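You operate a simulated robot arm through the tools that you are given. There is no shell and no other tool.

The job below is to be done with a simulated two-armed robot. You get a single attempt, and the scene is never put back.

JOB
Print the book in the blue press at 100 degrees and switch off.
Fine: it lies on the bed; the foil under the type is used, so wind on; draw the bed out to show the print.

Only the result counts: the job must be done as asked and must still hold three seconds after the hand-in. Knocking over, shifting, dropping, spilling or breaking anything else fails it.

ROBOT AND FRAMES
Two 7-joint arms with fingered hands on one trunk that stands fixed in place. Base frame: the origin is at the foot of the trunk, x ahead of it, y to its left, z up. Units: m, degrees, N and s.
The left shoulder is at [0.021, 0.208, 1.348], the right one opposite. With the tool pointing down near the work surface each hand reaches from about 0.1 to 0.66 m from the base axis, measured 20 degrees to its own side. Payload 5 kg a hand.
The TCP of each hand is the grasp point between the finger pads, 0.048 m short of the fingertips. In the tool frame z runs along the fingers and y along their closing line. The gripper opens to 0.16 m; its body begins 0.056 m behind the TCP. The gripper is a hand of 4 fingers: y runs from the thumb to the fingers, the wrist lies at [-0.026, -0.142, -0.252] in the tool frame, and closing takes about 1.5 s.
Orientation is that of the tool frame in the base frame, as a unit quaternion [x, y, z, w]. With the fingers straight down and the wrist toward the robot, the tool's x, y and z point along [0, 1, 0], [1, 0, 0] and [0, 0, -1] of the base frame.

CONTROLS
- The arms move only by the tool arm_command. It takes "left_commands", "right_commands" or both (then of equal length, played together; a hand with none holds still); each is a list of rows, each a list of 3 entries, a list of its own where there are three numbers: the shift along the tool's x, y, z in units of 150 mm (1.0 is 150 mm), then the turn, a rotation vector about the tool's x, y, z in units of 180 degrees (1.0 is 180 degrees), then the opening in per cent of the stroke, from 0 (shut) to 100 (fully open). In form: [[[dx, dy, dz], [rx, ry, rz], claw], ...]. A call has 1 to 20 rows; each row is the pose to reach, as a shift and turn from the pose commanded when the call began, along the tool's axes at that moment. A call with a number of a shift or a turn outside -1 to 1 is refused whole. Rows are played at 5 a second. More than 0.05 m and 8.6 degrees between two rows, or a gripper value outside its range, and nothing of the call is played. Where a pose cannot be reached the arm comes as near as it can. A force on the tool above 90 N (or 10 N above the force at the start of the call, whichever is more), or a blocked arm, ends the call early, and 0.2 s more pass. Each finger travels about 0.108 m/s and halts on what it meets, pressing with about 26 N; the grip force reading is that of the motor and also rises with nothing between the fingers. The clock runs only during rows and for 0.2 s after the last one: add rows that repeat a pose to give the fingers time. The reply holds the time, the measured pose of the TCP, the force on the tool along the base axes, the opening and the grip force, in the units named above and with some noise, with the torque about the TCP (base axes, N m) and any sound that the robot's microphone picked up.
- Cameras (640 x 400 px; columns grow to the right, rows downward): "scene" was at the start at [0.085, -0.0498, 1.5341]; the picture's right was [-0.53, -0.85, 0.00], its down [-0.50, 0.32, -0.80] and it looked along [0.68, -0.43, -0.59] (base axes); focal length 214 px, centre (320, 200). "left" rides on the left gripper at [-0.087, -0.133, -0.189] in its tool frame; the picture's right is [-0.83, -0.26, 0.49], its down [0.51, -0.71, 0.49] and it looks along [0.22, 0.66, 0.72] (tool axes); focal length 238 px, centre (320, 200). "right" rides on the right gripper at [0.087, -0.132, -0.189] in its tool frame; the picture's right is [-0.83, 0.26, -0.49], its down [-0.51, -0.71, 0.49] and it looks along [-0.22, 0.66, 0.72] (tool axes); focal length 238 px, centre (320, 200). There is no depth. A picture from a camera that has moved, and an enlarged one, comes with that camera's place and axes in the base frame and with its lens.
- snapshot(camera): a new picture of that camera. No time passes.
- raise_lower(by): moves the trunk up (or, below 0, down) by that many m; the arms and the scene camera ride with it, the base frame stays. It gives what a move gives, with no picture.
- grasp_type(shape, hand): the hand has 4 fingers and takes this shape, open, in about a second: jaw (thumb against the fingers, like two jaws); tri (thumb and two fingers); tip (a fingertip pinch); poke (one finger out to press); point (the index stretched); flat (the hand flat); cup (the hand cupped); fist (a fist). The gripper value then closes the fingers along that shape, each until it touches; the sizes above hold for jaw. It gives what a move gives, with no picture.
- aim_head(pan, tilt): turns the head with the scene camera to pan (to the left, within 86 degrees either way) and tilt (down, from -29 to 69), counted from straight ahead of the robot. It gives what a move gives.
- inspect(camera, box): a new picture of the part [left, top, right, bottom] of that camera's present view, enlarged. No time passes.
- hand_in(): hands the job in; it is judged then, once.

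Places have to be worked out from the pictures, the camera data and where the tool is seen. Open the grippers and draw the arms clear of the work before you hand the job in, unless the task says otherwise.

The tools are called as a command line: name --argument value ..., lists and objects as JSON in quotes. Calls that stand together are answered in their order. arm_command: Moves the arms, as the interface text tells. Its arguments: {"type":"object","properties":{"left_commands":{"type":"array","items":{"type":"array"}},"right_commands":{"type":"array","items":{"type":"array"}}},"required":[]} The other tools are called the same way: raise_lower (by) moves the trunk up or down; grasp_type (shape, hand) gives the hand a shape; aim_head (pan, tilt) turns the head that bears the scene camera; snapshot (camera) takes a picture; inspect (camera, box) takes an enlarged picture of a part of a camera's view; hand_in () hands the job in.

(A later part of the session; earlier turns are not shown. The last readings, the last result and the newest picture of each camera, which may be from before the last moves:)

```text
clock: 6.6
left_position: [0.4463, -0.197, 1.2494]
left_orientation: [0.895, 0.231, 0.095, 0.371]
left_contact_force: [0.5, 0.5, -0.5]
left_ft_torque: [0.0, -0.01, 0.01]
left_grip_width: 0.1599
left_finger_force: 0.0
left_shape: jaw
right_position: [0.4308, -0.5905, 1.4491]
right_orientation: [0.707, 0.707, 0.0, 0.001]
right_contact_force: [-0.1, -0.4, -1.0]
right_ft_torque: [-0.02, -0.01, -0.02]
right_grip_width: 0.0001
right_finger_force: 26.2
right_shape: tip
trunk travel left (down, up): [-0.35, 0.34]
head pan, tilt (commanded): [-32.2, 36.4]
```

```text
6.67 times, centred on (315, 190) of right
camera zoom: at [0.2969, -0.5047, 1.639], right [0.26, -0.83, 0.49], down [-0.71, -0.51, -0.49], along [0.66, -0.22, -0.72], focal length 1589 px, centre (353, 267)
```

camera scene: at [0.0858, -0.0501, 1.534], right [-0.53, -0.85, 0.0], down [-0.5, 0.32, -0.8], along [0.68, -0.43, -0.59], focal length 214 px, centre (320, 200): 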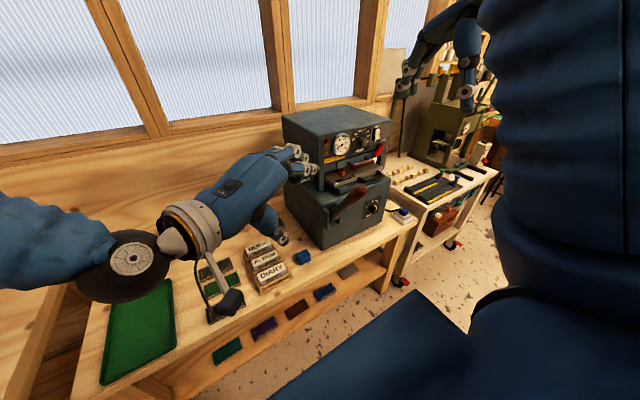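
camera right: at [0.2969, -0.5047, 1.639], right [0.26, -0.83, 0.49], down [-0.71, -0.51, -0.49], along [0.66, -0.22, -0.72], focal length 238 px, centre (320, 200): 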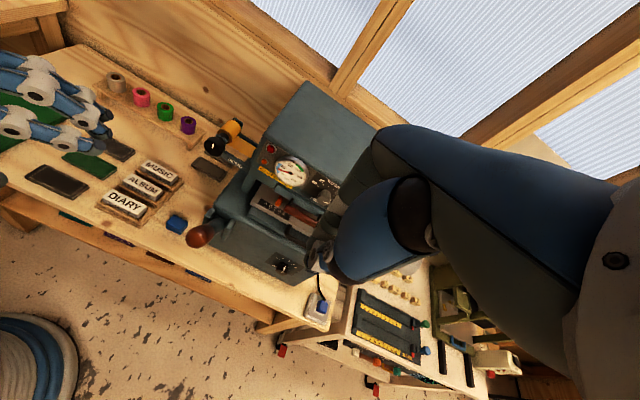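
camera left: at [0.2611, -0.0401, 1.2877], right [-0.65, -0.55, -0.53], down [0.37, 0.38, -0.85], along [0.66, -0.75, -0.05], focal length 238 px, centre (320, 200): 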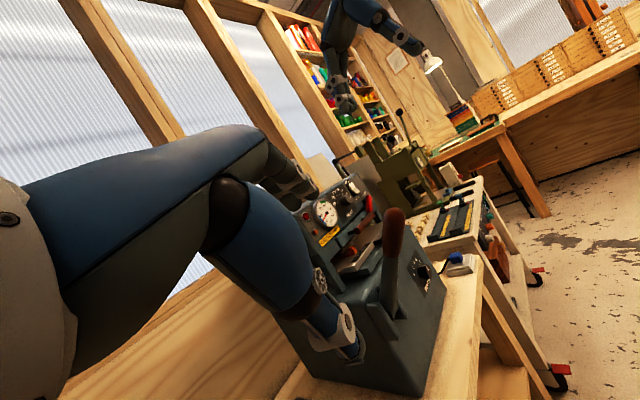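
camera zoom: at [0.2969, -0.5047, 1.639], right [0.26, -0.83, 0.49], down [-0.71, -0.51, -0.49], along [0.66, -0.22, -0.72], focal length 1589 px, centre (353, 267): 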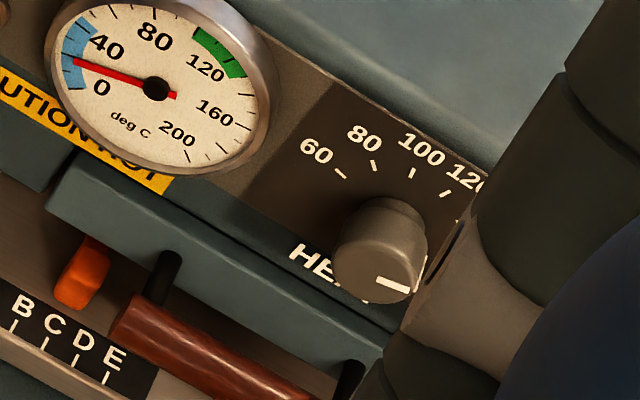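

The heat knob axis is at about y=-0.643, z=1.21, with its face at x≈0.69 and panel at x≈0.716. The rocker is centred near y=-0.714, z≈1.225 and is clearly OFF. I turn the right hand to point forward with the wrist up and to the left, in free space in front of the press.

arm_command --right_commands '[[[-0.0174, 0.0364, 0.0297], [-0.0116, 0.028, 0.028], 45], [[-0.0347, 0.0727, 0.0593], [-0.0232, 0.056, 0.056], 45], [[-0.0521, 0.1091, 0.089], [-0.0348, 0.084, 0.084], 45], [[-0.0694, 0.1454, 0.1186], [-0.0464, 0.112, 0.112], 45], [[-0.0868, 0.1818, 0.1483], [-0.058, 0.1401, 0.1401], 45], [[-0.1041, 0.2181, 0.1779], [-0.0696, 0.1681, 0.1681], 45], [[-0.1215, 0.2545, 0.2076], [-0.0812, 0.1961, 0.1961], 45], [[-0.1388, 0.2908, 0.2372], [-0.0928, 0.2241, 0.2241], 45], [[-0.1562, 0.3272, 0.2669], [-0.1044, 0.2521, 0.2521], 45], [[-0.1735, 0.3635, 0.2965], [-0.1161, 0.2801, 0.2801], 45], [[-0.1909, 0.3999, 0.3262], [-0.1277, 0.3081, 0.3081], 45], [[-0.2082, 0.4362, 0.3558], [-0.1393, 0.3361, 0.3361], 45], [[-0.2256, 0.4726, 0.3855], [-0.1509, 0.3641, 0.3641], 45], [[-0.2429, 0.5089, 0.4151], [-0.1625, 0.3921, 0.3921], 45], [[-0.2603, 0.5453, 0.4448], [-0.1741, 0.4202, 0.4202], 45], [[-0.2776, 0.5816, 0.4744], [-0.1857, 0.4482, 0.4482], 45], [[-0.295, 0.618, 0.5041], [-0.1973, 0.4762, 0.4762], 45], [[-0.3123, 0.6543, 0.5337], [-0.2089, 0.5042, 0.5042], 45], [[-0.3297, 0.6907, 0.5634], [-0.2205, 0.5322, 0.5322], 45], [[-0.347, 0.727, 0.593], [-0.2321, 0.5602, 0.5602], 45]]'

snapshot --camera "scene"

snapshot --camera "left"

snapshot --camera "right"

```text
clock: 10.8
left_position: [0.4474, -0.1967, 1.2498]
left_orientation: [0.894, 0.231, 0.097, 0.371]
left_contact_force: [0.6, 0.1, -0.4]
left_ft_torque: [-0.02, 0.03, -0.03]
left_grip_width: 0.16
left_finger_force: 0.1
left_shape: jaw
right_position: [0.539, -0.6431, 1.3597]
right_orientation: [0.653, -0.272, 0.653, -0.271]
right_contact_force: [-0.4, 0.7, -0.4]
right_ft_torque: [0.0, 0.0, -0.05]
right_grip_width: 0.0718
right_finger_force: 0.0
right_shape: tip
trunk travel left (down, up): [-0.35, 0.34]
head pan, tilt (commanded): [-32.2, 36.4]
```

```text
taken
camera scene: at [0.0852, -0.0498, 1.5341], right [-0.53, -0.85, 0.0], down [-0.5, 0.32, -0.8], along [0.68, -0.43, -0.59], focal length 214 px, centre (320, 200)
```

scene: 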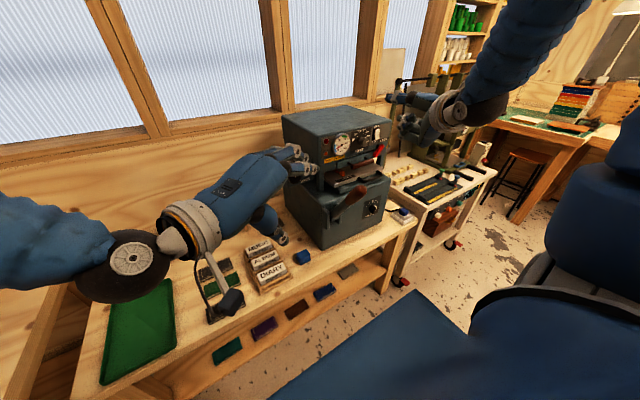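

```text
taken
camera left: at [0.2604, -0.0398, 1.2882], right [-0.65, -0.55, -0.53], down [0.37, 0.38, -0.85], along [0.66, -0.75, -0.05], focal length 238 px, centre (320, 200)
```

left: 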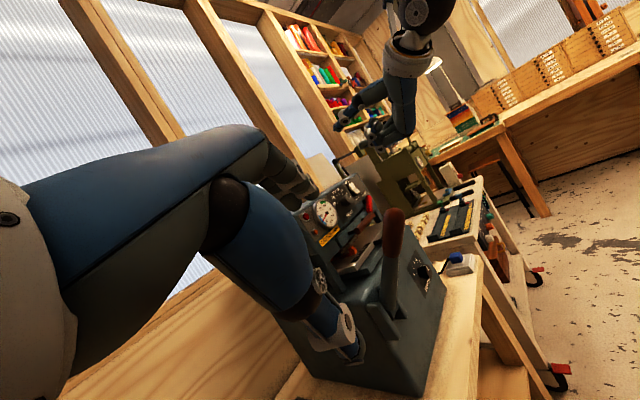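

```text
taken
camera right: at [0.3495, -0.6107, 1.5159], right [-0.49, 0.41, -0.77], down [0.49, 0.86, 0.15], along [0.72, -0.31, -0.62], focal length 238 px, centre (320, 200)
```

right: 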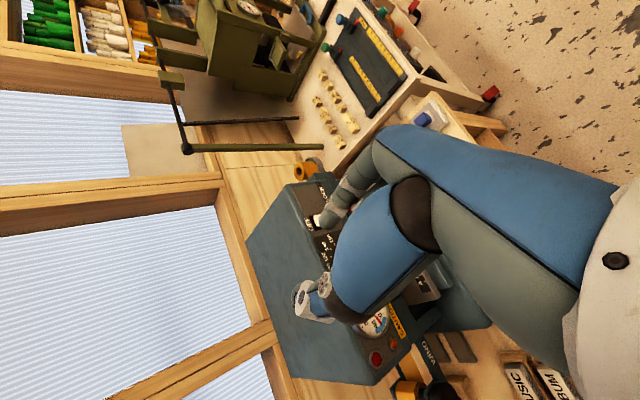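

The pose was reached exactly. I move to the pre-grasp in front of the heat knob with the wrist rolled 75° the other way, so that a full -90° turn can follow, and then check reach and alignment.

arm_command --right_commands '[[[-0.0707, 0.0707, 0.0407], [0, 0, 0.0417], 45], [[-0.1414, 0.1414, 0.0814], [0, 0, 0.0833], 45], [[-0.2121, 0.2121, 0.1221], [0, 0, 0.125], 45], [[-0.2828, 0.2828, 0.1628], [0, 0, 0.1667], 45], [[-0.3535, 0.3535, 0.2035], [0, 0, 0.2083], 45], [[-0.4242, 0.4242, 0.2442], [0, 0, 0.25], 45], [[-0.4949, 0.4949, 0.2849], [0, 0, 0.2917], 45], [[-0.5656, 0.5656, 0.3256], [0, 0, 0.3333], 45], [[-0.6363, 0.6363, 0.3663], [0, 0, 0.375], 45], [[-0.707, 0.707, 0.407], [0, 0, 0.4167], 45]]'

snapshot --camera "scene"

inspect --camera "scene" --box '[320, 100, 420, 180]'

inspect --camera "left" --box '[310, 140, 410, 230]'

snapshot --camera "right"

```text
clock: 13.0
left_position: [0.4465, -0.1938, 1.2493]
left_orientation: [0.894, 0.232, 0.096, 0.372]
left_contact_force: [-1.0, 1.9, -0.5]
left_ft_torque: [-0.13, -0.07, -0.01]
left_grip_width: 0.1599
left_finger_force: 0.1
left_shape: jaw
right_position: [0.6306, -0.5102, 1.1574]
right_orientation: [-0.376, 0.598, -0.378, 0.598]
right_contact_force: [2.4, 1.5, 3.5]
right_ft_torque: [0.05, 0.39, -0.26]
right_grip_width: 0.0719
right_finger_force: 0.1
right_shape: tip
right hand out of reach, approached as far as the arm can: row 3, 4, 5, 6, 7, 8, 9, 10
trunk travel left (down, up): [-0.35, 0.34]
head pan, tilt (commanded): [-32.2, 36.4]
```

```text
taken
camera scene: at [0.0844, -0.0456, 1.5344], right [-0.53, -0.85, 0.0], down [-0.5, 0.31, -0.81], along [0.68, -0.43, -0.59], focal length 214 px, centre (320, 200)
```

scene: 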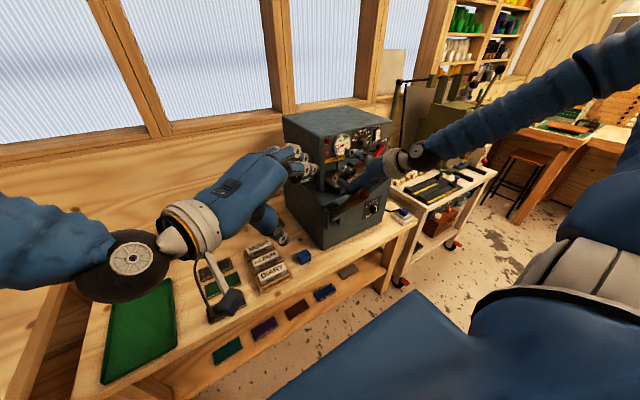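

```text
5.00 times, centred on (370, 140) of scene
camera zoom: at [0.0844, -0.0456, 1.5344], right [-0.53, -0.85, 0.0], down [-0.5, 0.31, -0.81], along [0.68, -0.43, -0.59], focal length 1072 px, centre (70, 500)
```

zoom: 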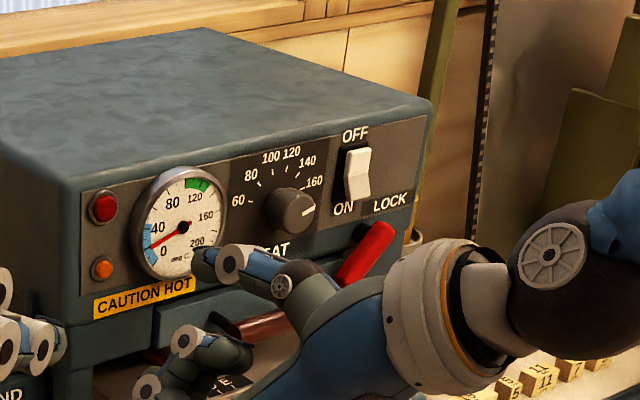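

```text
4.44 times, centred on (360, 185) of left
camera zoom: at [0.26, -0.0361, 1.2887], right [-0.65, -0.55, -0.53], down [0.37, 0.38, -0.85], along [0.66, -0.75, -0.04], focal length 1059 px, centre (142, 267)
```

zoom: 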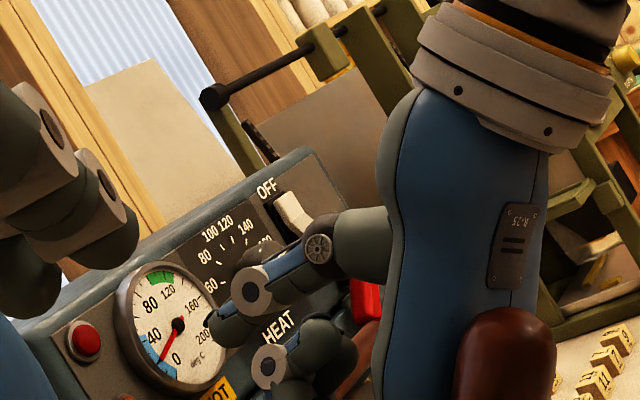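

```text
taken
camera right: at [0.4404, -0.6455, 1.2393], right [-0.48, 0.87, 0.13], down [0.49, 0.15, 0.86], along [0.73, 0.48, -0.5], focal length 238 px, centre (320, 200)
```

right: 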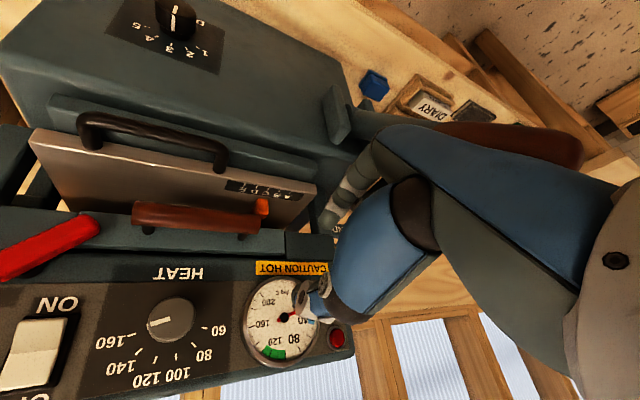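

The roll toward wrist-right is outside the arm's joint range, so the hand drifted to (0.63,-0.51,1.16) with only slight forces. I retrace the same path back to the reachable pose.

arm_command --right_commands '[[[-0.05, -0.0866, -0.0407], [0, 0, -0.0417], 45], [[-0.1, -0.1732, -0.0814], [0, 0, -0.0833], 45], [[-0.15, -0.2598, -0.1221], [0, 0, -0.125], 45], [[-0.2, -0.3464, -0.1628], [0, 0, -0.1667], 45], [[-0.25, -0.433, -0.2035], [0, 0, -0.2083], 45], [[-0.3, -0.5196, -0.2442], [0, 0, -0.25], 45], [[-0.35, -0.6062, -0.2849], [0, 0, -0.2917], 45], [[-0.4, -0.6928, -0.3256], [0, 0, -0.3333], 45], [[-0.45, -0.7794, -0.3663], [0, 0, -0.375], 45], [[-0.5, -0.866, -0.407], [0, 0, -0.4167], 45]]'

snapshot --camera "scene"

inspect --camera "scene" --box '[270, 100, 410, 240]'

```text
clock: 15.2
left_position: [0.4481, -0.1965, 1.2485]
left_orientation: [0.894, 0.231, 0.096, 0.371]
left_contact_force: [-0.2, 0.3, 0.2]
left_ft_torque: [-0.03, 0.0, 0.02]
left_grip_width: 0.1599
left_finger_force: 0.2
left_shape: jaw
right_position: [0.5921, -0.5079, 1.3059]
right_orientation: [0.664, -0.247, 0.663, -0.242]
right_contact_force: [0.8, 0.6, -0.6]
right_ft_torque: [-0.01, 0.01, -0.08]
right_grip_width: 0.0721
right_finger_force: 0.1
right_shape: tip
right hand out of reach, approached as far as the arm can: row 8, 9, 10
trunk travel left (down, up): [-0.35, 0.34]
head pan, tilt (commanded): [-32.2, 36.4]
```

```text
taken
camera scene: at [0.0851, -0.0487, 1.5342], right [-0.53, -0.85, 0.0], down [-0.5, 0.32, -0.81], along [0.68, -0.43, -0.59], focal length 214 px, centre (320, 200)
```

scene: 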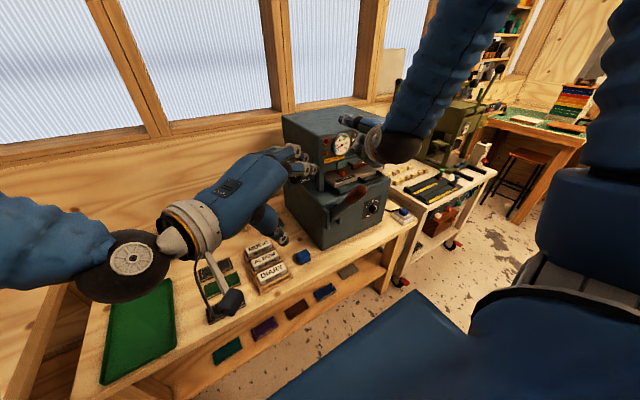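

```text
2.86 times, centred on (340, 170) of scene
camera zoom: at [0.0851, -0.0487, 1.5342], right [-0.53, -0.85, 0.0], down [-0.5, 0.32, -0.81], along [0.68, -0.43, -0.59], focal length 613 px, centre (263, 286)
```

zoom: 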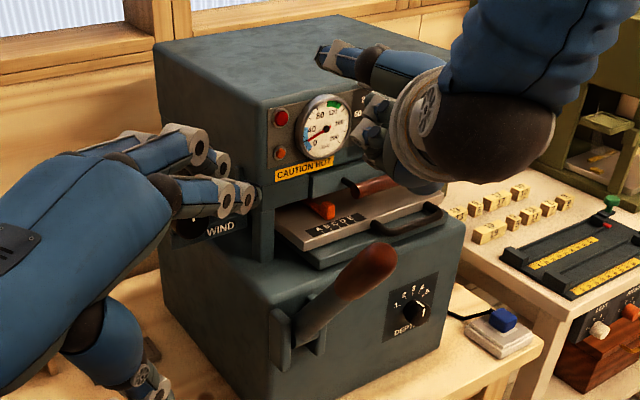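

The hand is now at (0.59,-0.51,1.31), clear of everything and about 50° wrist-left of up. I roll it further toward wrist-left at a safe height, to see whether that side is within range.

arm_command --right_commands '[[[0.0376, 0.0775, -0.0334], [0, 0, -0.0281], 45], [[0.0752, 0.155, -0.0667], [0, 0, -0.0563], 45], [[0.1129, 0.2325, -0.1], [0, 0, -0.0844], 45], [[0.1505, 0.31, -0.1335], [0, 0, -0.1125], 45], [[0.1881, 0.3875, -0.1669], [0, 0, -0.1406], 45], [[0.2257, 0.465, -0.2], [0, 0, -0.1688], 45], [[0.2634, 0.5425, -0.2336], [0, 0, -0.1969], 45], [[0.301, 0.62, -0.267], [0, 0, -0.225], 45]]'

snapshot --camera "scene"

snapshot --camera "left"

```text
clock: 17.0
left_position: [0.4481, -0.1972, 1.2483]
left_orientation: [0.895, 0.231, 0.096, 0.37]
left_contact_force: [-0.4, -0.6, -0.8]
left_ft_torque: [0.07, 0.01, -0.03]
left_grip_width: 0.1599
left_finger_force: 0.1
left_shape: jaw
right_position: [0.5514, -0.6113, 1.2783]
right_orientation: [0.708, -0.002, 0.707, 0.002]
right_contact_force: [0.0, -0.6, -0.9]
right_ft_torque: [0.0, -0.03, 0.03]
right_grip_width: 0.072
right_finger_force: 0.0
right_shape: tip
right hand out of reach, approached as far as the arm can: row 1, 2, 3, 4, 5, 6
trunk travel left (down, up): [-0.35, 0.34]
head pan, tilt (commanded): [-32.2, 36.4]
```

```text
taken
camera scene: at [0.0856, -0.051, 1.534], right [-0.53, -0.85, 0.0], down [-0.5, 0.32, -0.8], along [0.68, -0.43, -0.59], focal length 214 px, centre (320, 200)
```

scene: 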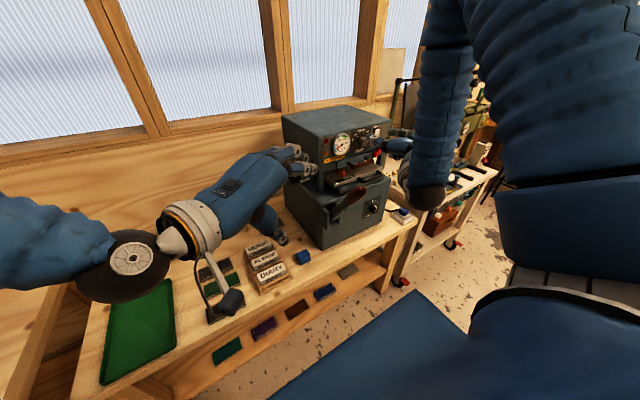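

```text
taken
camera left: at [0.2608, -0.0407, 1.288], right [-0.65, -0.54, -0.53], down [0.37, 0.38, -0.85], along [0.66, -0.75, -0.05], focal length 238 px, centre (320, 200)
```

left: 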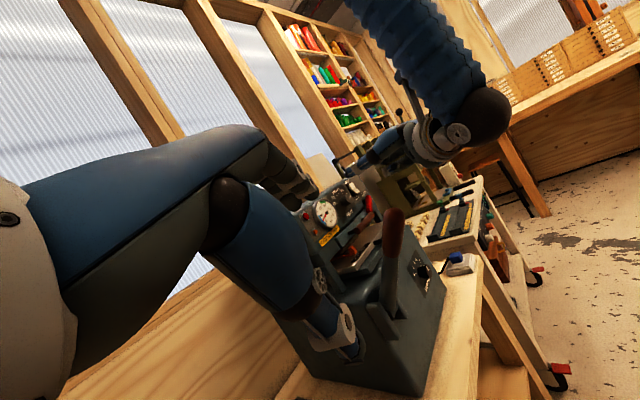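

This pose (fingers forward, wrist-left) is reached exactly. I test the further roll to wrist-down in free space, since the knob needs 90° in that direction.

arm_command --right_commands '[[[0, 0.0178, 0], [0, 0, -0.0417], 45], [[0, 0.0355, 0], [0, 0, -0.0833], 45], [[0, 0.0533, 0], [0, 0, -0.125], 45], [[0, 0.071, 0], [0, 0, -0.1667], 45], [[0, 0.0888, 0], [0, 0, -0.2083], 45], [[0, 0.1065, 0], [0, 0, -0.25], 45], [[0, 0.1243, 0], [0, 0, -0.2917], 45], [[0, 0.142, 0], [0, 0, -0.3333], 45], [[0, 0.1598, 0], [0, 0, -0.375], 45], [[0, 0.1775, 0], [0, 0, -0.4167], 45], [[0, 0.1953, 0], [0, 0, -0.4583], 45], [[0, 0.213, 0], [0, 0, -0.5], 45]]'

snapshot --camera "scene"

```text
clock: 18.9
left_position: [0.4388, -0.1885, 1.2198]
left_orientation: [0.905, 0.237, 0.078, 0.344]
left_contact_force: [-1.7, 16.9, -40.7]
left_ft_torque: [-0.24, 1.4, 0.71]
left_grip_width: 0.1523
left_finger_force: 0.0
left_shape: jaw
right_position: [0.5514, -0.6339, 1.2866]
right_orientation: [0.601, 0.364, 0.606, 0.373]
right_contact_force: [0.1, -0.3, 0.7]
right_ft_torque: [0.0, 0.08, 0.08]
right_grip_width: 0.0721
right_finger_force: 0.0
right_shape: tip
trunk travel left (down, up): [-0.35, 0.34]
head pan, tilt (commanded): [-32.2, 36.4]
stopped in row 9 (left hand): the force on the tool passed its limit at 111 N (the readings are from after the stop); the commanded pose is now the measured one
```

```text
taken
camera scene: at [0.085, -0.0505, 1.5342], right [-0.53, -0.85, 0.0], down [-0.5, 0.32, -0.8], along [0.68, -0.43, -0.59], focal length 214 px, centre (320, 200)
```

scene: 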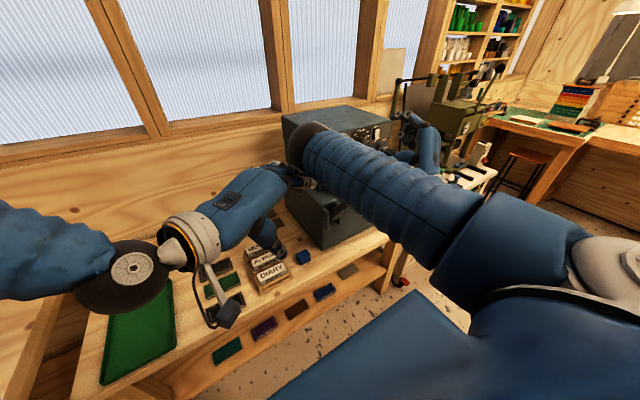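

The right elbow swung round and pressed against the left hand, so the call stopped. I check how things stand before I separate them.

inspect --camera "scene" --box '[200, 100, 360, 260]'

snapshot --camera "left"

snapshot --camera "right"

```text
2.50 times, centred on (280, 180) of scene
camera zoom: at [0.085, -0.0505, 1.5342], right [-0.53, -0.85, 0.0], down [-0.5, 0.32, -0.8], along [0.68, -0.43, -0.59], focal length 536 px, centre (420, 250)
```

zoom: 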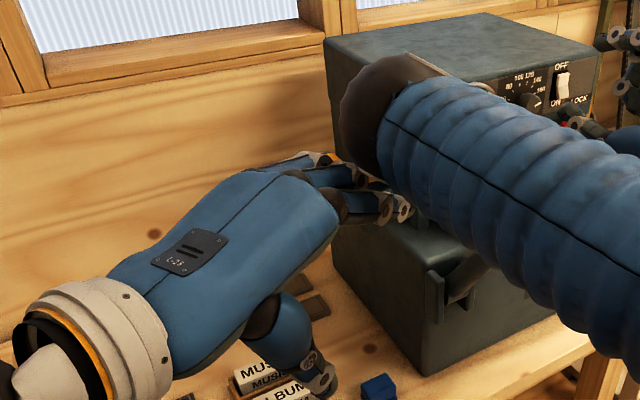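

```text
taken
camera left: at [0.255, -0.0331, 1.2757], right [-0.68, -0.52, -0.52], down [0.33, 0.42, -0.85], along [0.66, -0.74, -0.11], focal length 238 px, centre (320, 200)
```

left: 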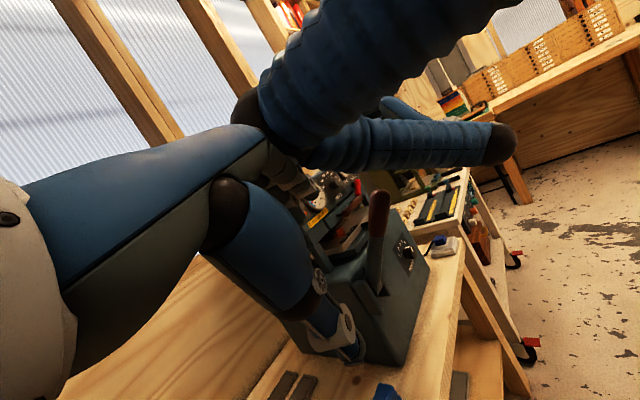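

```text
taken
camera right: at [0.3634, -0.495, 1.2058], right [-0.49, -0.86, -0.16], down [0.5, -0.13, -0.86], along [0.71, -0.5, 0.49], focal length 238 px, centre (320, 200)
```

right: 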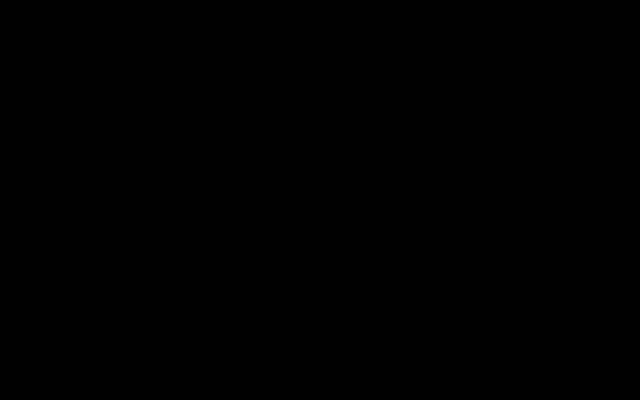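

The right elbow rests against the left fingers. I draw the left hand back toward the left and the robot, away from the elbow.

arm_command --left_commands '[[[-0.0133, -0.12, -0.105], [0, 0, 0], 100], [[-0.0267, -0.24, -0.21], [0, 0, 0], 100], [[-0.04, -0.36, -0.315], [0, 0, 0], 100], [[-0.0533, -0.48, -0.421], [0, 0, 0], 100], [[-0.0667, -0.6, -0.526], [0, 0, 0], 100], [[-0.08, -0.72, -0.631], [0, 0, 0], 100]]'

snapshot --camera "scene"

snapshot --camera "left"

```text
clock: 20.3
left_position: [0.4316, -0.1017, 1.2178]
left_orientation: [0.902, 0.234, 0.082, 0.352]
left_contact_force: [0.8, 0.7, -0.5]
left_ft_torque: [-0.06, 0.03, -0.06]
left_grip_width: 0.1599
left_finger_force: 0.0
left_shape: jaw
left hand out of reach, approached as far as the arm can: row 3, 4, 5, 6
right_position: [0.5521, -0.6307, 1.2858]
right_orientation: [0.602, 0.366, 0.604, 0.373]
right_contact_force: [0.2, 1.1, 0.2]
right_ft_torque: [0.03, 0.09, -0.09]
right_grip_width: 0.0721
right_finger_force: 0.0
right_shape: tip
trunk travel left (down, up): [-0.35, 0.34]
head pan, tilt (commanded): [-32.2, 36.4]
```

```text
taken
camera scene: at [0.0854, -0.0479, 1.5342], right [-0.53, -0.85, 0.0], down [-0.5, 0.32, -0.81], along [0.68, -0.43, -0.59], focal length 214 px, centre (320, 200)
```

scene: 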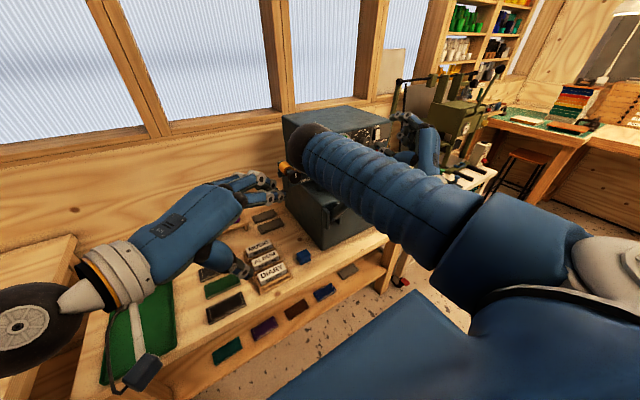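

```text
taken
camera left: at [0.2468, 0.0548, 1.269], right [-0.67, -0.53, -0.52], down [0.34, 0.41, -0.85], along [0.66, -0.75, -0.1], focal length 238 px, centre (320, 200)
```

left: 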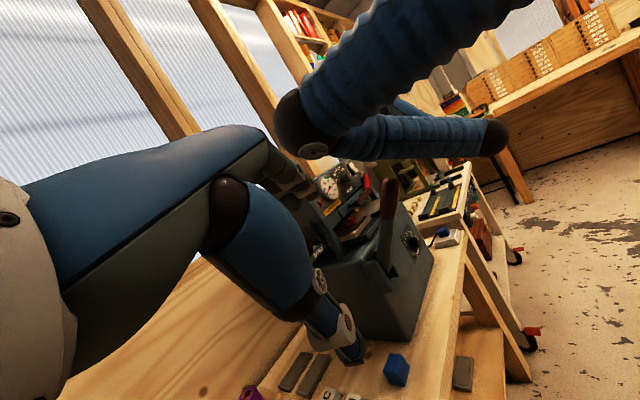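

The arms are separated. The right elbow has swung forward to about (0.49,-0.26,1.35), which is a poor posture. I roll the right hand back the way it came.

arm_command --right_commands '[[[0, 0, 0], [0, 0, 0.0438], 45], [[0, 0, 0], [0, 0, 0.0875], 45], [[0, 0, 0], [0, 0, 0.1313], 45], [[0, 0, 0], [0, 0, 0.175], 45], [[0, 0, 0], [0, 0, 0.2188], 45], [[0, 0, 0], [0, 0, 0.2625], 45], [[0, 0, 0], [0, 0, 0.3063], 45], [[0, 0, 0], [0, 0, 0.35], 45]]'

snapshot --camera "scene"

snapshot --camera "left"

```text
clock: 22.1
left_position: [0.4301, -0.1034, 1.2175]
left_orientation: [0.902, 0.235, 0.083, 0.351]
left_contact_force: [-1.6, 0.6, -0.7]
left_ft_torque: [-0.01, -0.05, 0.04]
left_grip_width: 0.1601
left_finger_force: 0.0
left_shape: jaw
right_position: [0.5509, -0.6327, 1.2837]
right_orientation: [0.703, -0.003, 0.711, 0.0]
right_contact_force: [-0.6, 0.5, 0.5]
right_ft_torque: [-0.03, -0.03, 0.05]
right_grip_width: 0.0724
right_finger_force: 0.1
right_shape: tip
trunk travel left (down, up): [-0.35, 0.34]
head pan, tilt (commanded): [-32.2, 36.4]
```

```text
taken
camera scene: at [0.0836, -0.0501, 1.5342], right [-0.53, -0.85, 0.0], down [-0.5, 0.32, -0.81], along [0.68, -0.43, -0.59], focal length 214 px, centre (320, 200)
```

scene: 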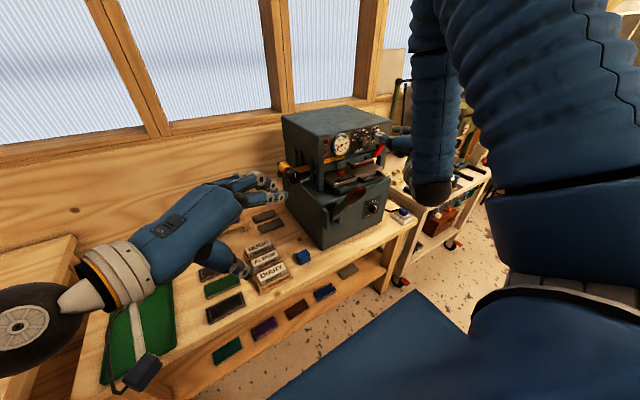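

```text
taken
camera left: at [0.2452, 0.0531, 1.2694], right [-0.67, -0.53, -0.52], down [0.34, 0.41, -0.85], along [0.66, -0.75, -0.1], focal length 238 px, centre (320, 200)
```

left: 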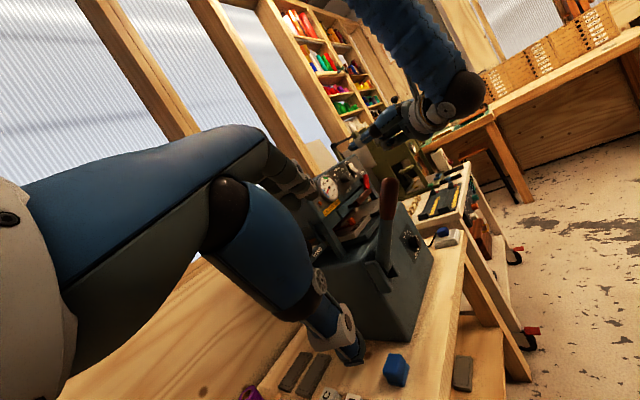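

With the wrist-left roll the elbow returns to high on the right, which is a good posture. I first swing the left hand farther left and up, out of the elbow's reach.

arm_command --left_commands '[[[0.1109, -0.0294, -0.1179], [-0.0006, 0.0183, -0.0208], 100], [[0.2218, -0.0588, -0.2358], [-0.0011, 0.0367, -0.0417], 100], [[0.3326, -0.0881, -0.3536], [-0.0017, 0.055, -0.0625], 100], [[0.4435, -0.1175, -0.4715], [-0.0023, 0.0734, -0.0834], 100], [[0.5544, -0.1469, -0.5894], [-0.0028, 0.0917, -0.1042], 100], [[0.6653, -0.1763, -0.7073], [-0.0034, 0.11, -0.125], 100], [[0.7761, -0.2056, -0.8251], [-0.0039, 0.1284, -0.1459], 100], [[0.887, -0.235, -0.943], [-0.0045, 0.1467, -0.1667], 100]]'

snapshot --camera "scene"

snapshot --camera "left"

```text
clock: 23.9
left_position: [0.569, 0.0384, 1.3215]
left_orientation: [0.766, 0.533, 0.193, 0.303]
left_contact_force: [-0.6, 0.5, 0.1]
left_ft_torque: [-0.01, -0.03, 0.05]
left_grip_width: 0.16
left_finger_force: 0.0
left_shape: jaw
left hand out of reach, approached as far as the arm can: row 1, 2, 3, 4, 5, 6, 7, 8
right_position: [0.5504, -0.6314, 1.2858]
right_orientation: [0.704, -0.003, 0.71, 0.002]
right_contact_force: [-0.2, -0.4, -0.1]
right_ft_torque: [-0.02, 0.05, 0.01]
right_grip_width: 0.0723
right_finger_force: 0.0
right_shape: tip
trunk travel left (down, up): [-0.35, 0.34]
head pan, tilt (commanded): [-32.2, 36.4]
```

```text
taken
camera scene: at [0.084, -0.0499, 1.5342], right [-0.53, -0.85, 0.0], down [-0.5, 0.32, -0.81], along [0.68, -0.43, -0.59], focal length 214 px, centre (320, 200)
```

scene: 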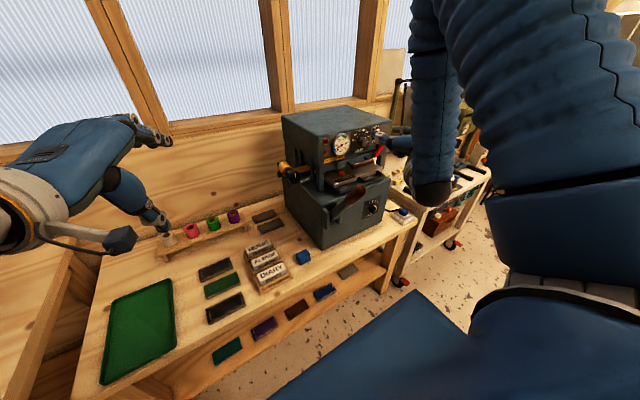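

```text
taken
camera left: at [0.3278, 0.04, 1.3745], right [-0.18, -0.84, -0.51], down [-0.01, 0.52, -0.85], along [0.98, -0.15, -0.1], focal length 238 px, centre (320, 200)
```

left: 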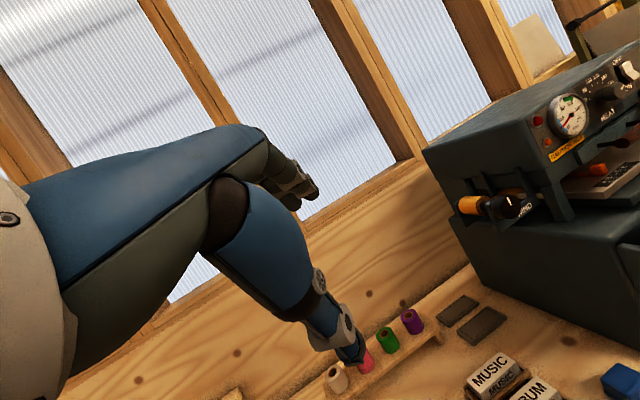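

The left hand is clear at (0.57,0.04,1.32) and its camera now sees the winder well. I roll the right hand to wrist angle 30° (mostly up) while moving in line with the heat knob, at a safe standoff.

arm_command --right_commands '[[[0, 0.01, 0], [0, 0, 0.0417], 45], [[0, 0.02, 0], [0, 0, 0.0833], 45], [[0, 0.03, 0], [0, 0, 0.125], 45], [[0, 0.04, 0], [0, 0, 0.1667], 45], [[-0.06, 0.05, 0.08], [0, 0, 0.2083], 45], [[-0.12, 0.06, 0.16], [0, 0, 0.25], 45], [[-0.18, 0.07, 0.25], [0, 0, 0.2917], 45], [[-0.24, 0.077, 0.333], [0, 0, 0.3333], 45]]'

snapshot --camera "scene"

inspect --camera "scene" --box '[320, 90, 440, 190]'

```text
clock: 25.7
left_position: [0.5701, 0.0369, 1.3219]
left_orientation: [0.767, 0.532, 0.193, 0.304]
left_contact_force: [0.7, -0.2, -0.1]
left_ft_torque: [0.06, 0.0, 0.04]
left_grip_width: 0.1602
left_finger_force: 0.0
left_shape: jaw
right_position: [0.6015, -0.6449, 1.2469]
right_orientation: [0.608, -0.355, 0.615, -0.355]
right_contact_force: [0.4, -1.1, -0.2]
right_ft_torque: [0.0, -0.01, 0.01]
right_grip_width: 0.0725
right_finger_force: 0.0
right_shape: tip
trunk travel left (down, up): [-0.35, 0.34]
head pan, tilt (commanded): [-32.2, 36.4]
```

```text
taken
camera scene: at [0.085, -0.0509, 1.5341], right [-0.53, -0.85, 0.0], down [-0.5, 0.32, -0.8], along [0.68, -0.43, -0.59], focal length 214 px, centre (320, 200)
```

scene: 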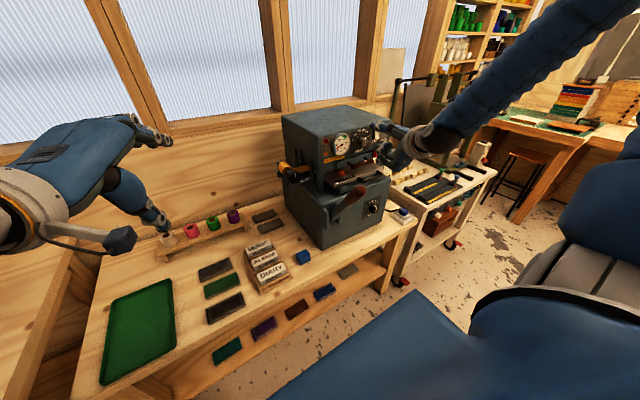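

```text
4.00 times, centred on (380, 140) of scene
camera zoom: at [0.085, -0.0509, 1.5341], right [-0.53, -0.85, 0.0], down [-0.5, 0.32, -0.8], along [0.68, -0.43, -0.59], focal length 858 px, centre (80, 440)
```

zoom: 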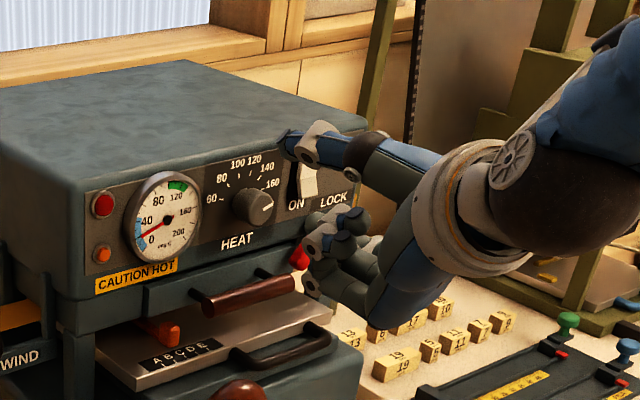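

The hand is in reach at wrist angle 30°. I lower it onto the knob axis with the fingertips just short of the knob face and check the alignment.

arm_command --right_commands '[[[-0.045, 0.069, 0.0], [0, 0, 0], 45], [[-0.09, 0.138, 0.05], [0, 0, 0], 45], [[-0.135, 0.207, 0.12], [0, 0, 0], 45], [[-0.135, 0.207, 0.2], [0, 0, 0], 45], [[-0.135, 0.207, 0.2], [0, 0, 0], 45]]'

inspect --camera "scene" --box '[335, 115, 405, 165]'

snapshot --camera "right"

inspect --camera "left" --box '[500, 20, 640, 140]'

```text
clock: 26.9
left_position: [0.571, 0.0373, 1.3217]
left_orientation: [0.767, 0.532, 0.193, 0.303]
left_contact_force: [-0.5, 0.1, -0.3]
left_ft_torque: [-0.01, -0.02, -0.01]
left_grip_width: 0.1599
left_finger_force: 0.0
left_shape: jaw
right_position: [0.6317, -0.6413, 1.2126]
right_orientation: [0.608, -0.354, 0.616, -0.353]
right_contact_force: [1.5, 1.2, 0.2]
right_ft_torque: [-0.01, -0.01, 0.0]
right_grip_width: 0.0722
right_finger_force: 0.0
right_shape: tip
trunk travel left (down, up): [-0.35, 0.34]
head pan, tilt (commanded): [-32.2, 36.4]
```

```text
8.00 times, centred on (370, 140) of scene
camera zoom: at [0.0846, -0.0498, 1.5342], right [-0.53, -0.85, 0.0], down [-0.5, 0.32, -0.81], along [0.68, -0.43, -0.59], focal length 1716 px, centre (-80, 680)
```

zoom: 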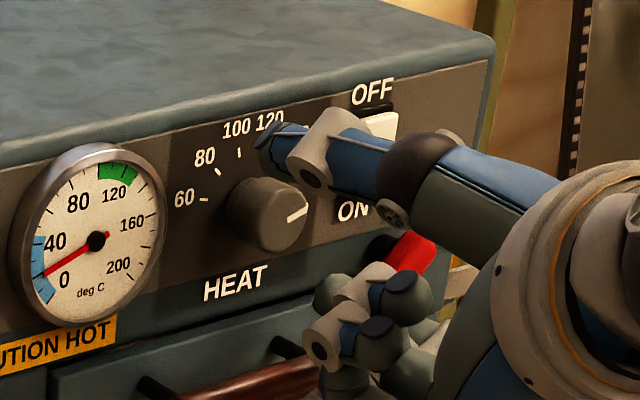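

```text
taken
camera right: at [0.4403, -0.6508, 1.3693], right [-0.48, 0.6, -0.64], down [0.49, 0.79, 0.37], along [0.73, -0.14, -0.67], focal length 238 px, centre (320, 200)
```

right: 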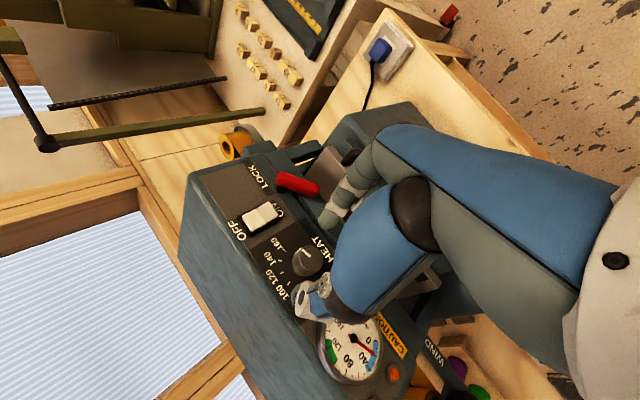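

```text
3.33 times, centred on (570, 80) of left
camera zoom: at [0.3284, 0.04, 1.3742], right [-0.18, -0.84, -0.51], down [-0.01, 0.52, -0.85], along [0.98, -0.15, -0.1], focal length 794 px, centre (-513, 600)
```

zoom: 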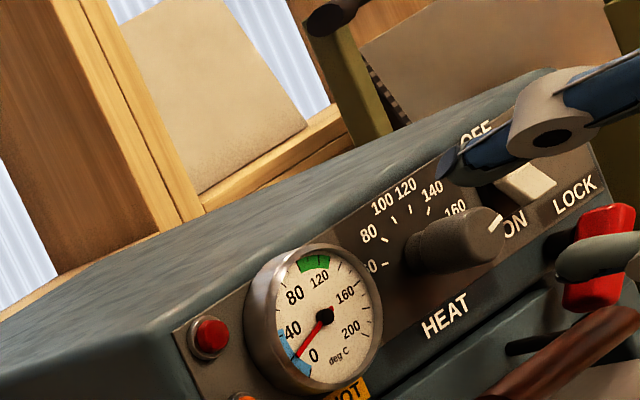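

The tool axis projects to about (307,261) in the right camera, with the knob face near (310,256). I zoom in to measure the offset.

inspect --camera "right" --box '[270, 215, 350, 305]'

```text
4.44 times, centred on (310, 260) of right
camera zoom: at [0.4403, -0.6508, 1.3693], right [-0.48, 0.6, -0.64], down [0.49, 0.79, 0.37], along [0.73, -0.14, -0.67], focal length 1059 px, centre (364, -67)
```

zoom: 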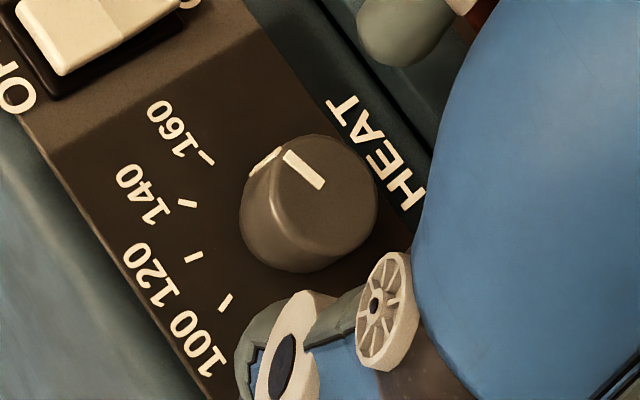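

The knob axis is about 4–6 mm lower than the tool axis. I correct that, advance so the fingertips straddle the knob (tips at x≈0.708), and then close on it.

arm_command --right_commands '[[[-0.021, 0.023, 0.0], [0, 0, 0], 45], [[-0.021, 0.023, 0.06], [0, 0, 0], 45], [[-0.021, 0.023, 0.12], [0, 0, 0], 45], [[-0.021, 0.023, 0.189], [0, 0, 0], 45], [[-0.021, 0.023, 0.189], [0, 0, 0], 45]]'

inspect --camera "right" --box '[260, 195, 380, 315]'

inspect --camera "scene" --box '[335, 115, 405, 165]'

inspect --camera "left" --box '[540, 40, 640, 120]'

```text
clock: 28.1
left_position: [0.5699, 0.0383, 1.3225]
left_orientation: [0.766, 0.532, 0.193, 0.304]
left_contact_force: [0.4, 1.1, 0.5]
left_ft_torque: [0.0, -0.03, -0.01]
left_grip_width: 0.16
left_finger_force: 0.0
left_shape: jaw
right_position: [0.6594, -0.6417, 1.2081]
right_orientation: [0.608, -0.355, 0.615, -0.354]
right_contact_force: [-0.8, -0.1, 0.2]
right_ft_torque: [0.01, 0.01, 0.01]
right_grip_width: 0.072
right_finger_force: 0.0
right_shape: tip
trunk travel left (down, up): [-0.35, 0.34]
head pan, tilt (commanded): [-32.2, 36.4]
```

```text
3.33 times, centred on (320, 255) of right
camera zoom: at [0.4691, -0.6496, 1.3648], right [-0.48, 0.6, -0.64], down [0.49, 0.79, 0.37], along [0.73, -0.14, -0.67], focal length 794 px, centre (320, 17)
```

zoom: 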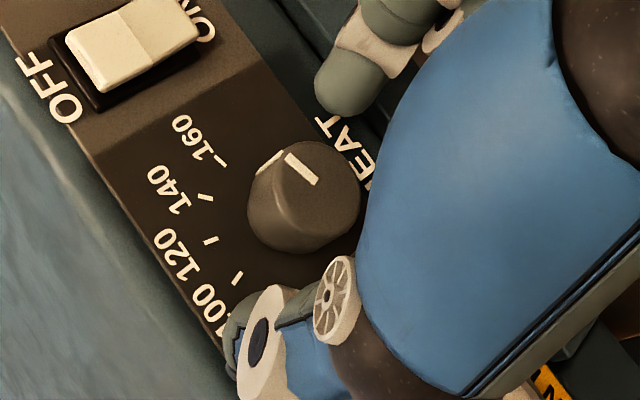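

```text
8.00 times, centred on (370, 140) of scene
camera zoom: at [0.0846, -0.0497, 1.5342], right [-0.53, -0.85, 0.0], down [-0.5, 0.32, -0.81], along [0.68, -0.43, -0.59], focal length 1716 px, centre (-80, 680)
```

zoom: 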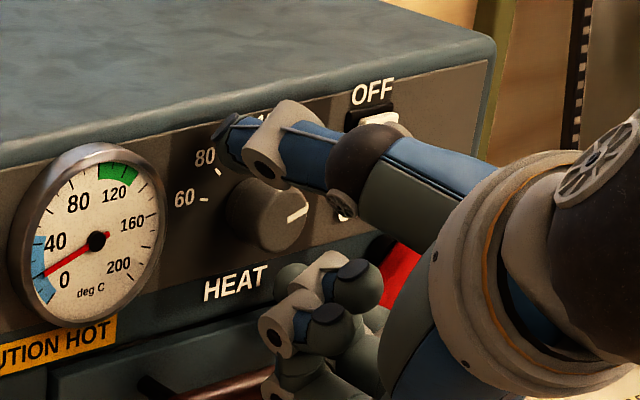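

```text
5.00 times, centred on (590, 80) of left
camera zoom: at [0.3284, 0.0401, 1.3742], right [-0.18, -0.84, -0.51], down [-0.01, 0.52, -0.85], along [0.98, -0.15, -0.1], focal length 1192 px, centre (-1030, 800)
```

zoom: 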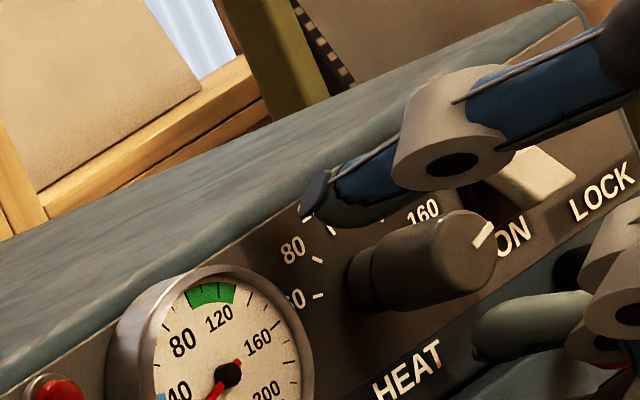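

The knob sits between the thumb (upper left) and the index fingertip (lower right), well centred. I close on it.

arm_command --right_commands '[[[0, 0, 0], [0, 0, 0], 35], [[0, 0, 0], [0, 0, 0], 25], [[0, 0, 0], [0, 0, 0], 15], [[0, 0, 0], [0, 0, 0], 10], [[0, 0, 0], [0, 0, 0], 10]]'

inspect --camera "right" --box '[260, 195, 380, 315]'

inspect --camera "left" --box '[540, 40, 640, 120]'

inspect --camera "scene" --box '[335, 115, 405, 165]'

```text
clock: 29.3
left_position: [0.5701, 0.0388, 1.3213]
left_orientation: [0.766, 0.532, 0.193, 0.304]
left_contact_force: [-0.2, -0.1, 0.2]
left_ft_torque: [-0.02, 0.01, 0.0]
left_grip_width: 0.16
left_finger_force: 0.1
left_shape: jaw
right_position: [0.6606, -0.6412, 1.2077]
right_orientation: [0.608, -0.354, 0.615, -0.354]
right_contact_force: [0.2, -0.1, 1.7]
right_ft_torque: [0.01, -0.01, -0.01]
right_grip_width: 0.0256
right_finger_force: 26.2
right_shape: tip
trunk travel left (down, up): [-0.35, 0.34]
head pan, tilt (commanded): [-32.2, 36.4]
```

```text
3.33 times, centred on (320, 255) of right
camera zoom: at [0.4694, -0.6495, 1.3647], right [-0.48, 0.6, -0.64], down [0.49, 0.79, 0.37], along [0.73, -0.14, -0.67], focal length 794 px, centre (320, 17)
```

zoom: 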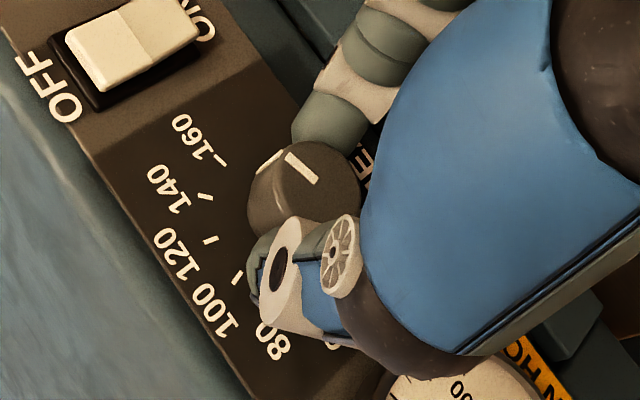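

```text
5.00 times, centred on (590, 80) of left
camera zoom: at [0.3287, 0.0402, 1.3741], right [-0.18, -0.84, -0.51], down [-0.01, 0.52, -0.85], along [0.98, -0.15, -0.1], focal length 1192 px, centre (-1030, 800)
```

zoom: 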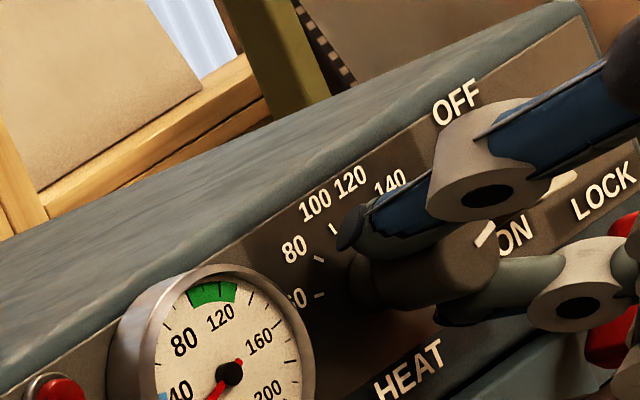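

```text
8.00 times, centred on (370, 140) of scene
camera zoom: at [0.085, -0.0496, 1.5341], right [-0.53, -0.85, 0.0], down [-0.5, 0.32, -0.8], along [0.68, -0.43, -0.59], focal length 1716 px, centre (-80, 680)
```

zoom: 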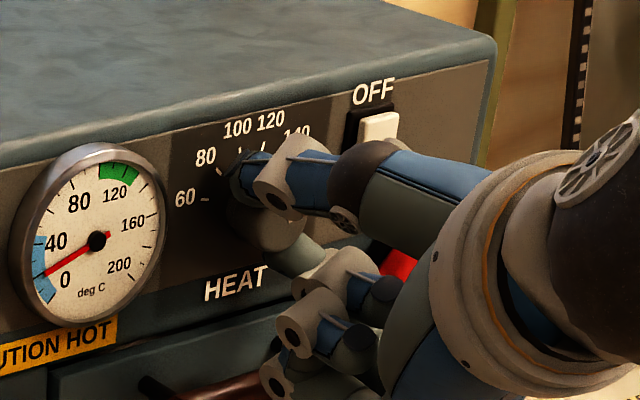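

The grip holds the knob with negligible side force. I turn it -36° about the knob axis.

arm_command --right_commands '[[[0, 0, 0], [0, 0, -0.0333], 8], [[0, 0, 0], [0, 0, -0.0667], 8], [[0, 0, 0], [0, 0, -0.1], 8], [[0, 0, 0], [0, 0, -0.1333], 8], [[0, 0, 0], [0, 0, -0.1667], 8], [[0, 0, 0], [0, 0, -0.2], 8]]'

inspect --camera "right" --box '[260, 195, 380, 315]'

inspect --camera "left" --box '[540, 40, 640, 120]'

snapshot --camera "scene"

```text
clock: 30.7
left_position: [0.5712, 0.0367, 1.3206]
left_orientation: [0.767, 0.532, 0.193, 0.304]
left_contact_force: [0.7, -0.4, 0.7]
left_ft_torque: [-0.02, -0.03, -0.03]
left_grip_width: 0.1601
left_finger_force: 0.0
left_shape: jaw
right_position: [0.6608, -0.6413, 1.2077]
right_orientation: [0.689, -0.148, 0.694, -0.147]
right_contact_force: [2.9, -1.4, 1.0]
right_ft_torque: [0.02, 0.0, -0.04]
right_grip_width: 0.0252
right_finger_force: 25.8
right_shape: tip
trunk travel left (down, up): [-0.35, 0.34]
head pan, tilt (commanded): [-32.2, 36.4]
```

```text
3.33 times, centred on (320, 255) of right
camera zoom: at [0.4701, -0.5549, 1.3395], right [-0.48, 0.11, -0.87], down [0.5, 0.85, -0.17], along [0.72, -0.51, -0.46], focal length 794 px, centre (320, 17)
```

zoom: 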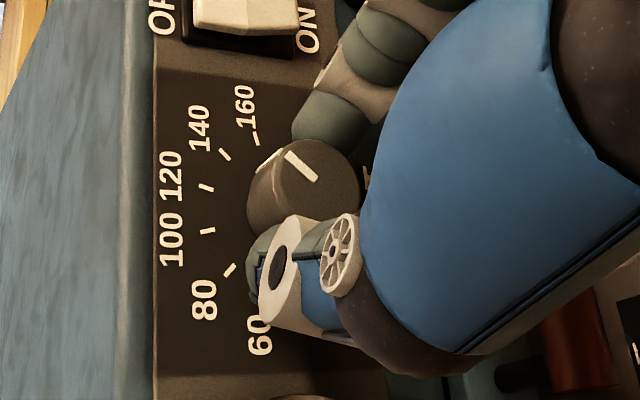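

```text
5.00 times, centred on (590, 80) of left
camera zoom: at [0.329, 0.0398, 1.3741], right [-0.18, -0.84, -0.51], down [-0.01, 0.52, -0.85], along [0.98, -0.15, -0.1], focal length 1192 px, centre (-1030, 800)
```

zoom: 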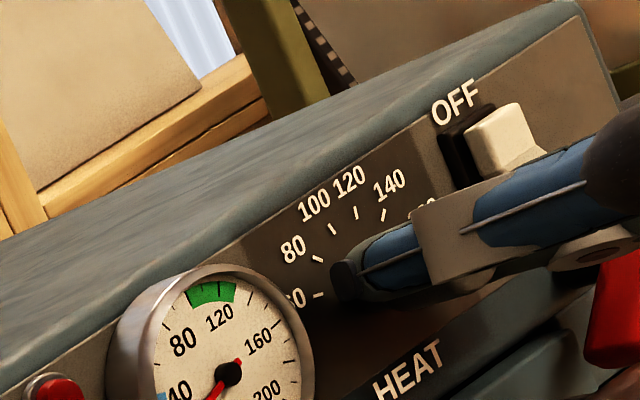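

```text
taken
camera scene: at [0.0852, -0.05, 1.5341], right [-0.53, -0.85, 0.0], down [-0.5, 0.32, -0.8], along [0.68, -0.43, -0.59], focal length 214 px, centre (320, 200)
```

scene: 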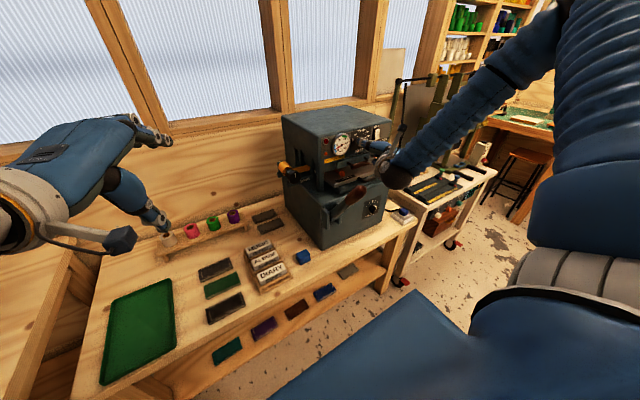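

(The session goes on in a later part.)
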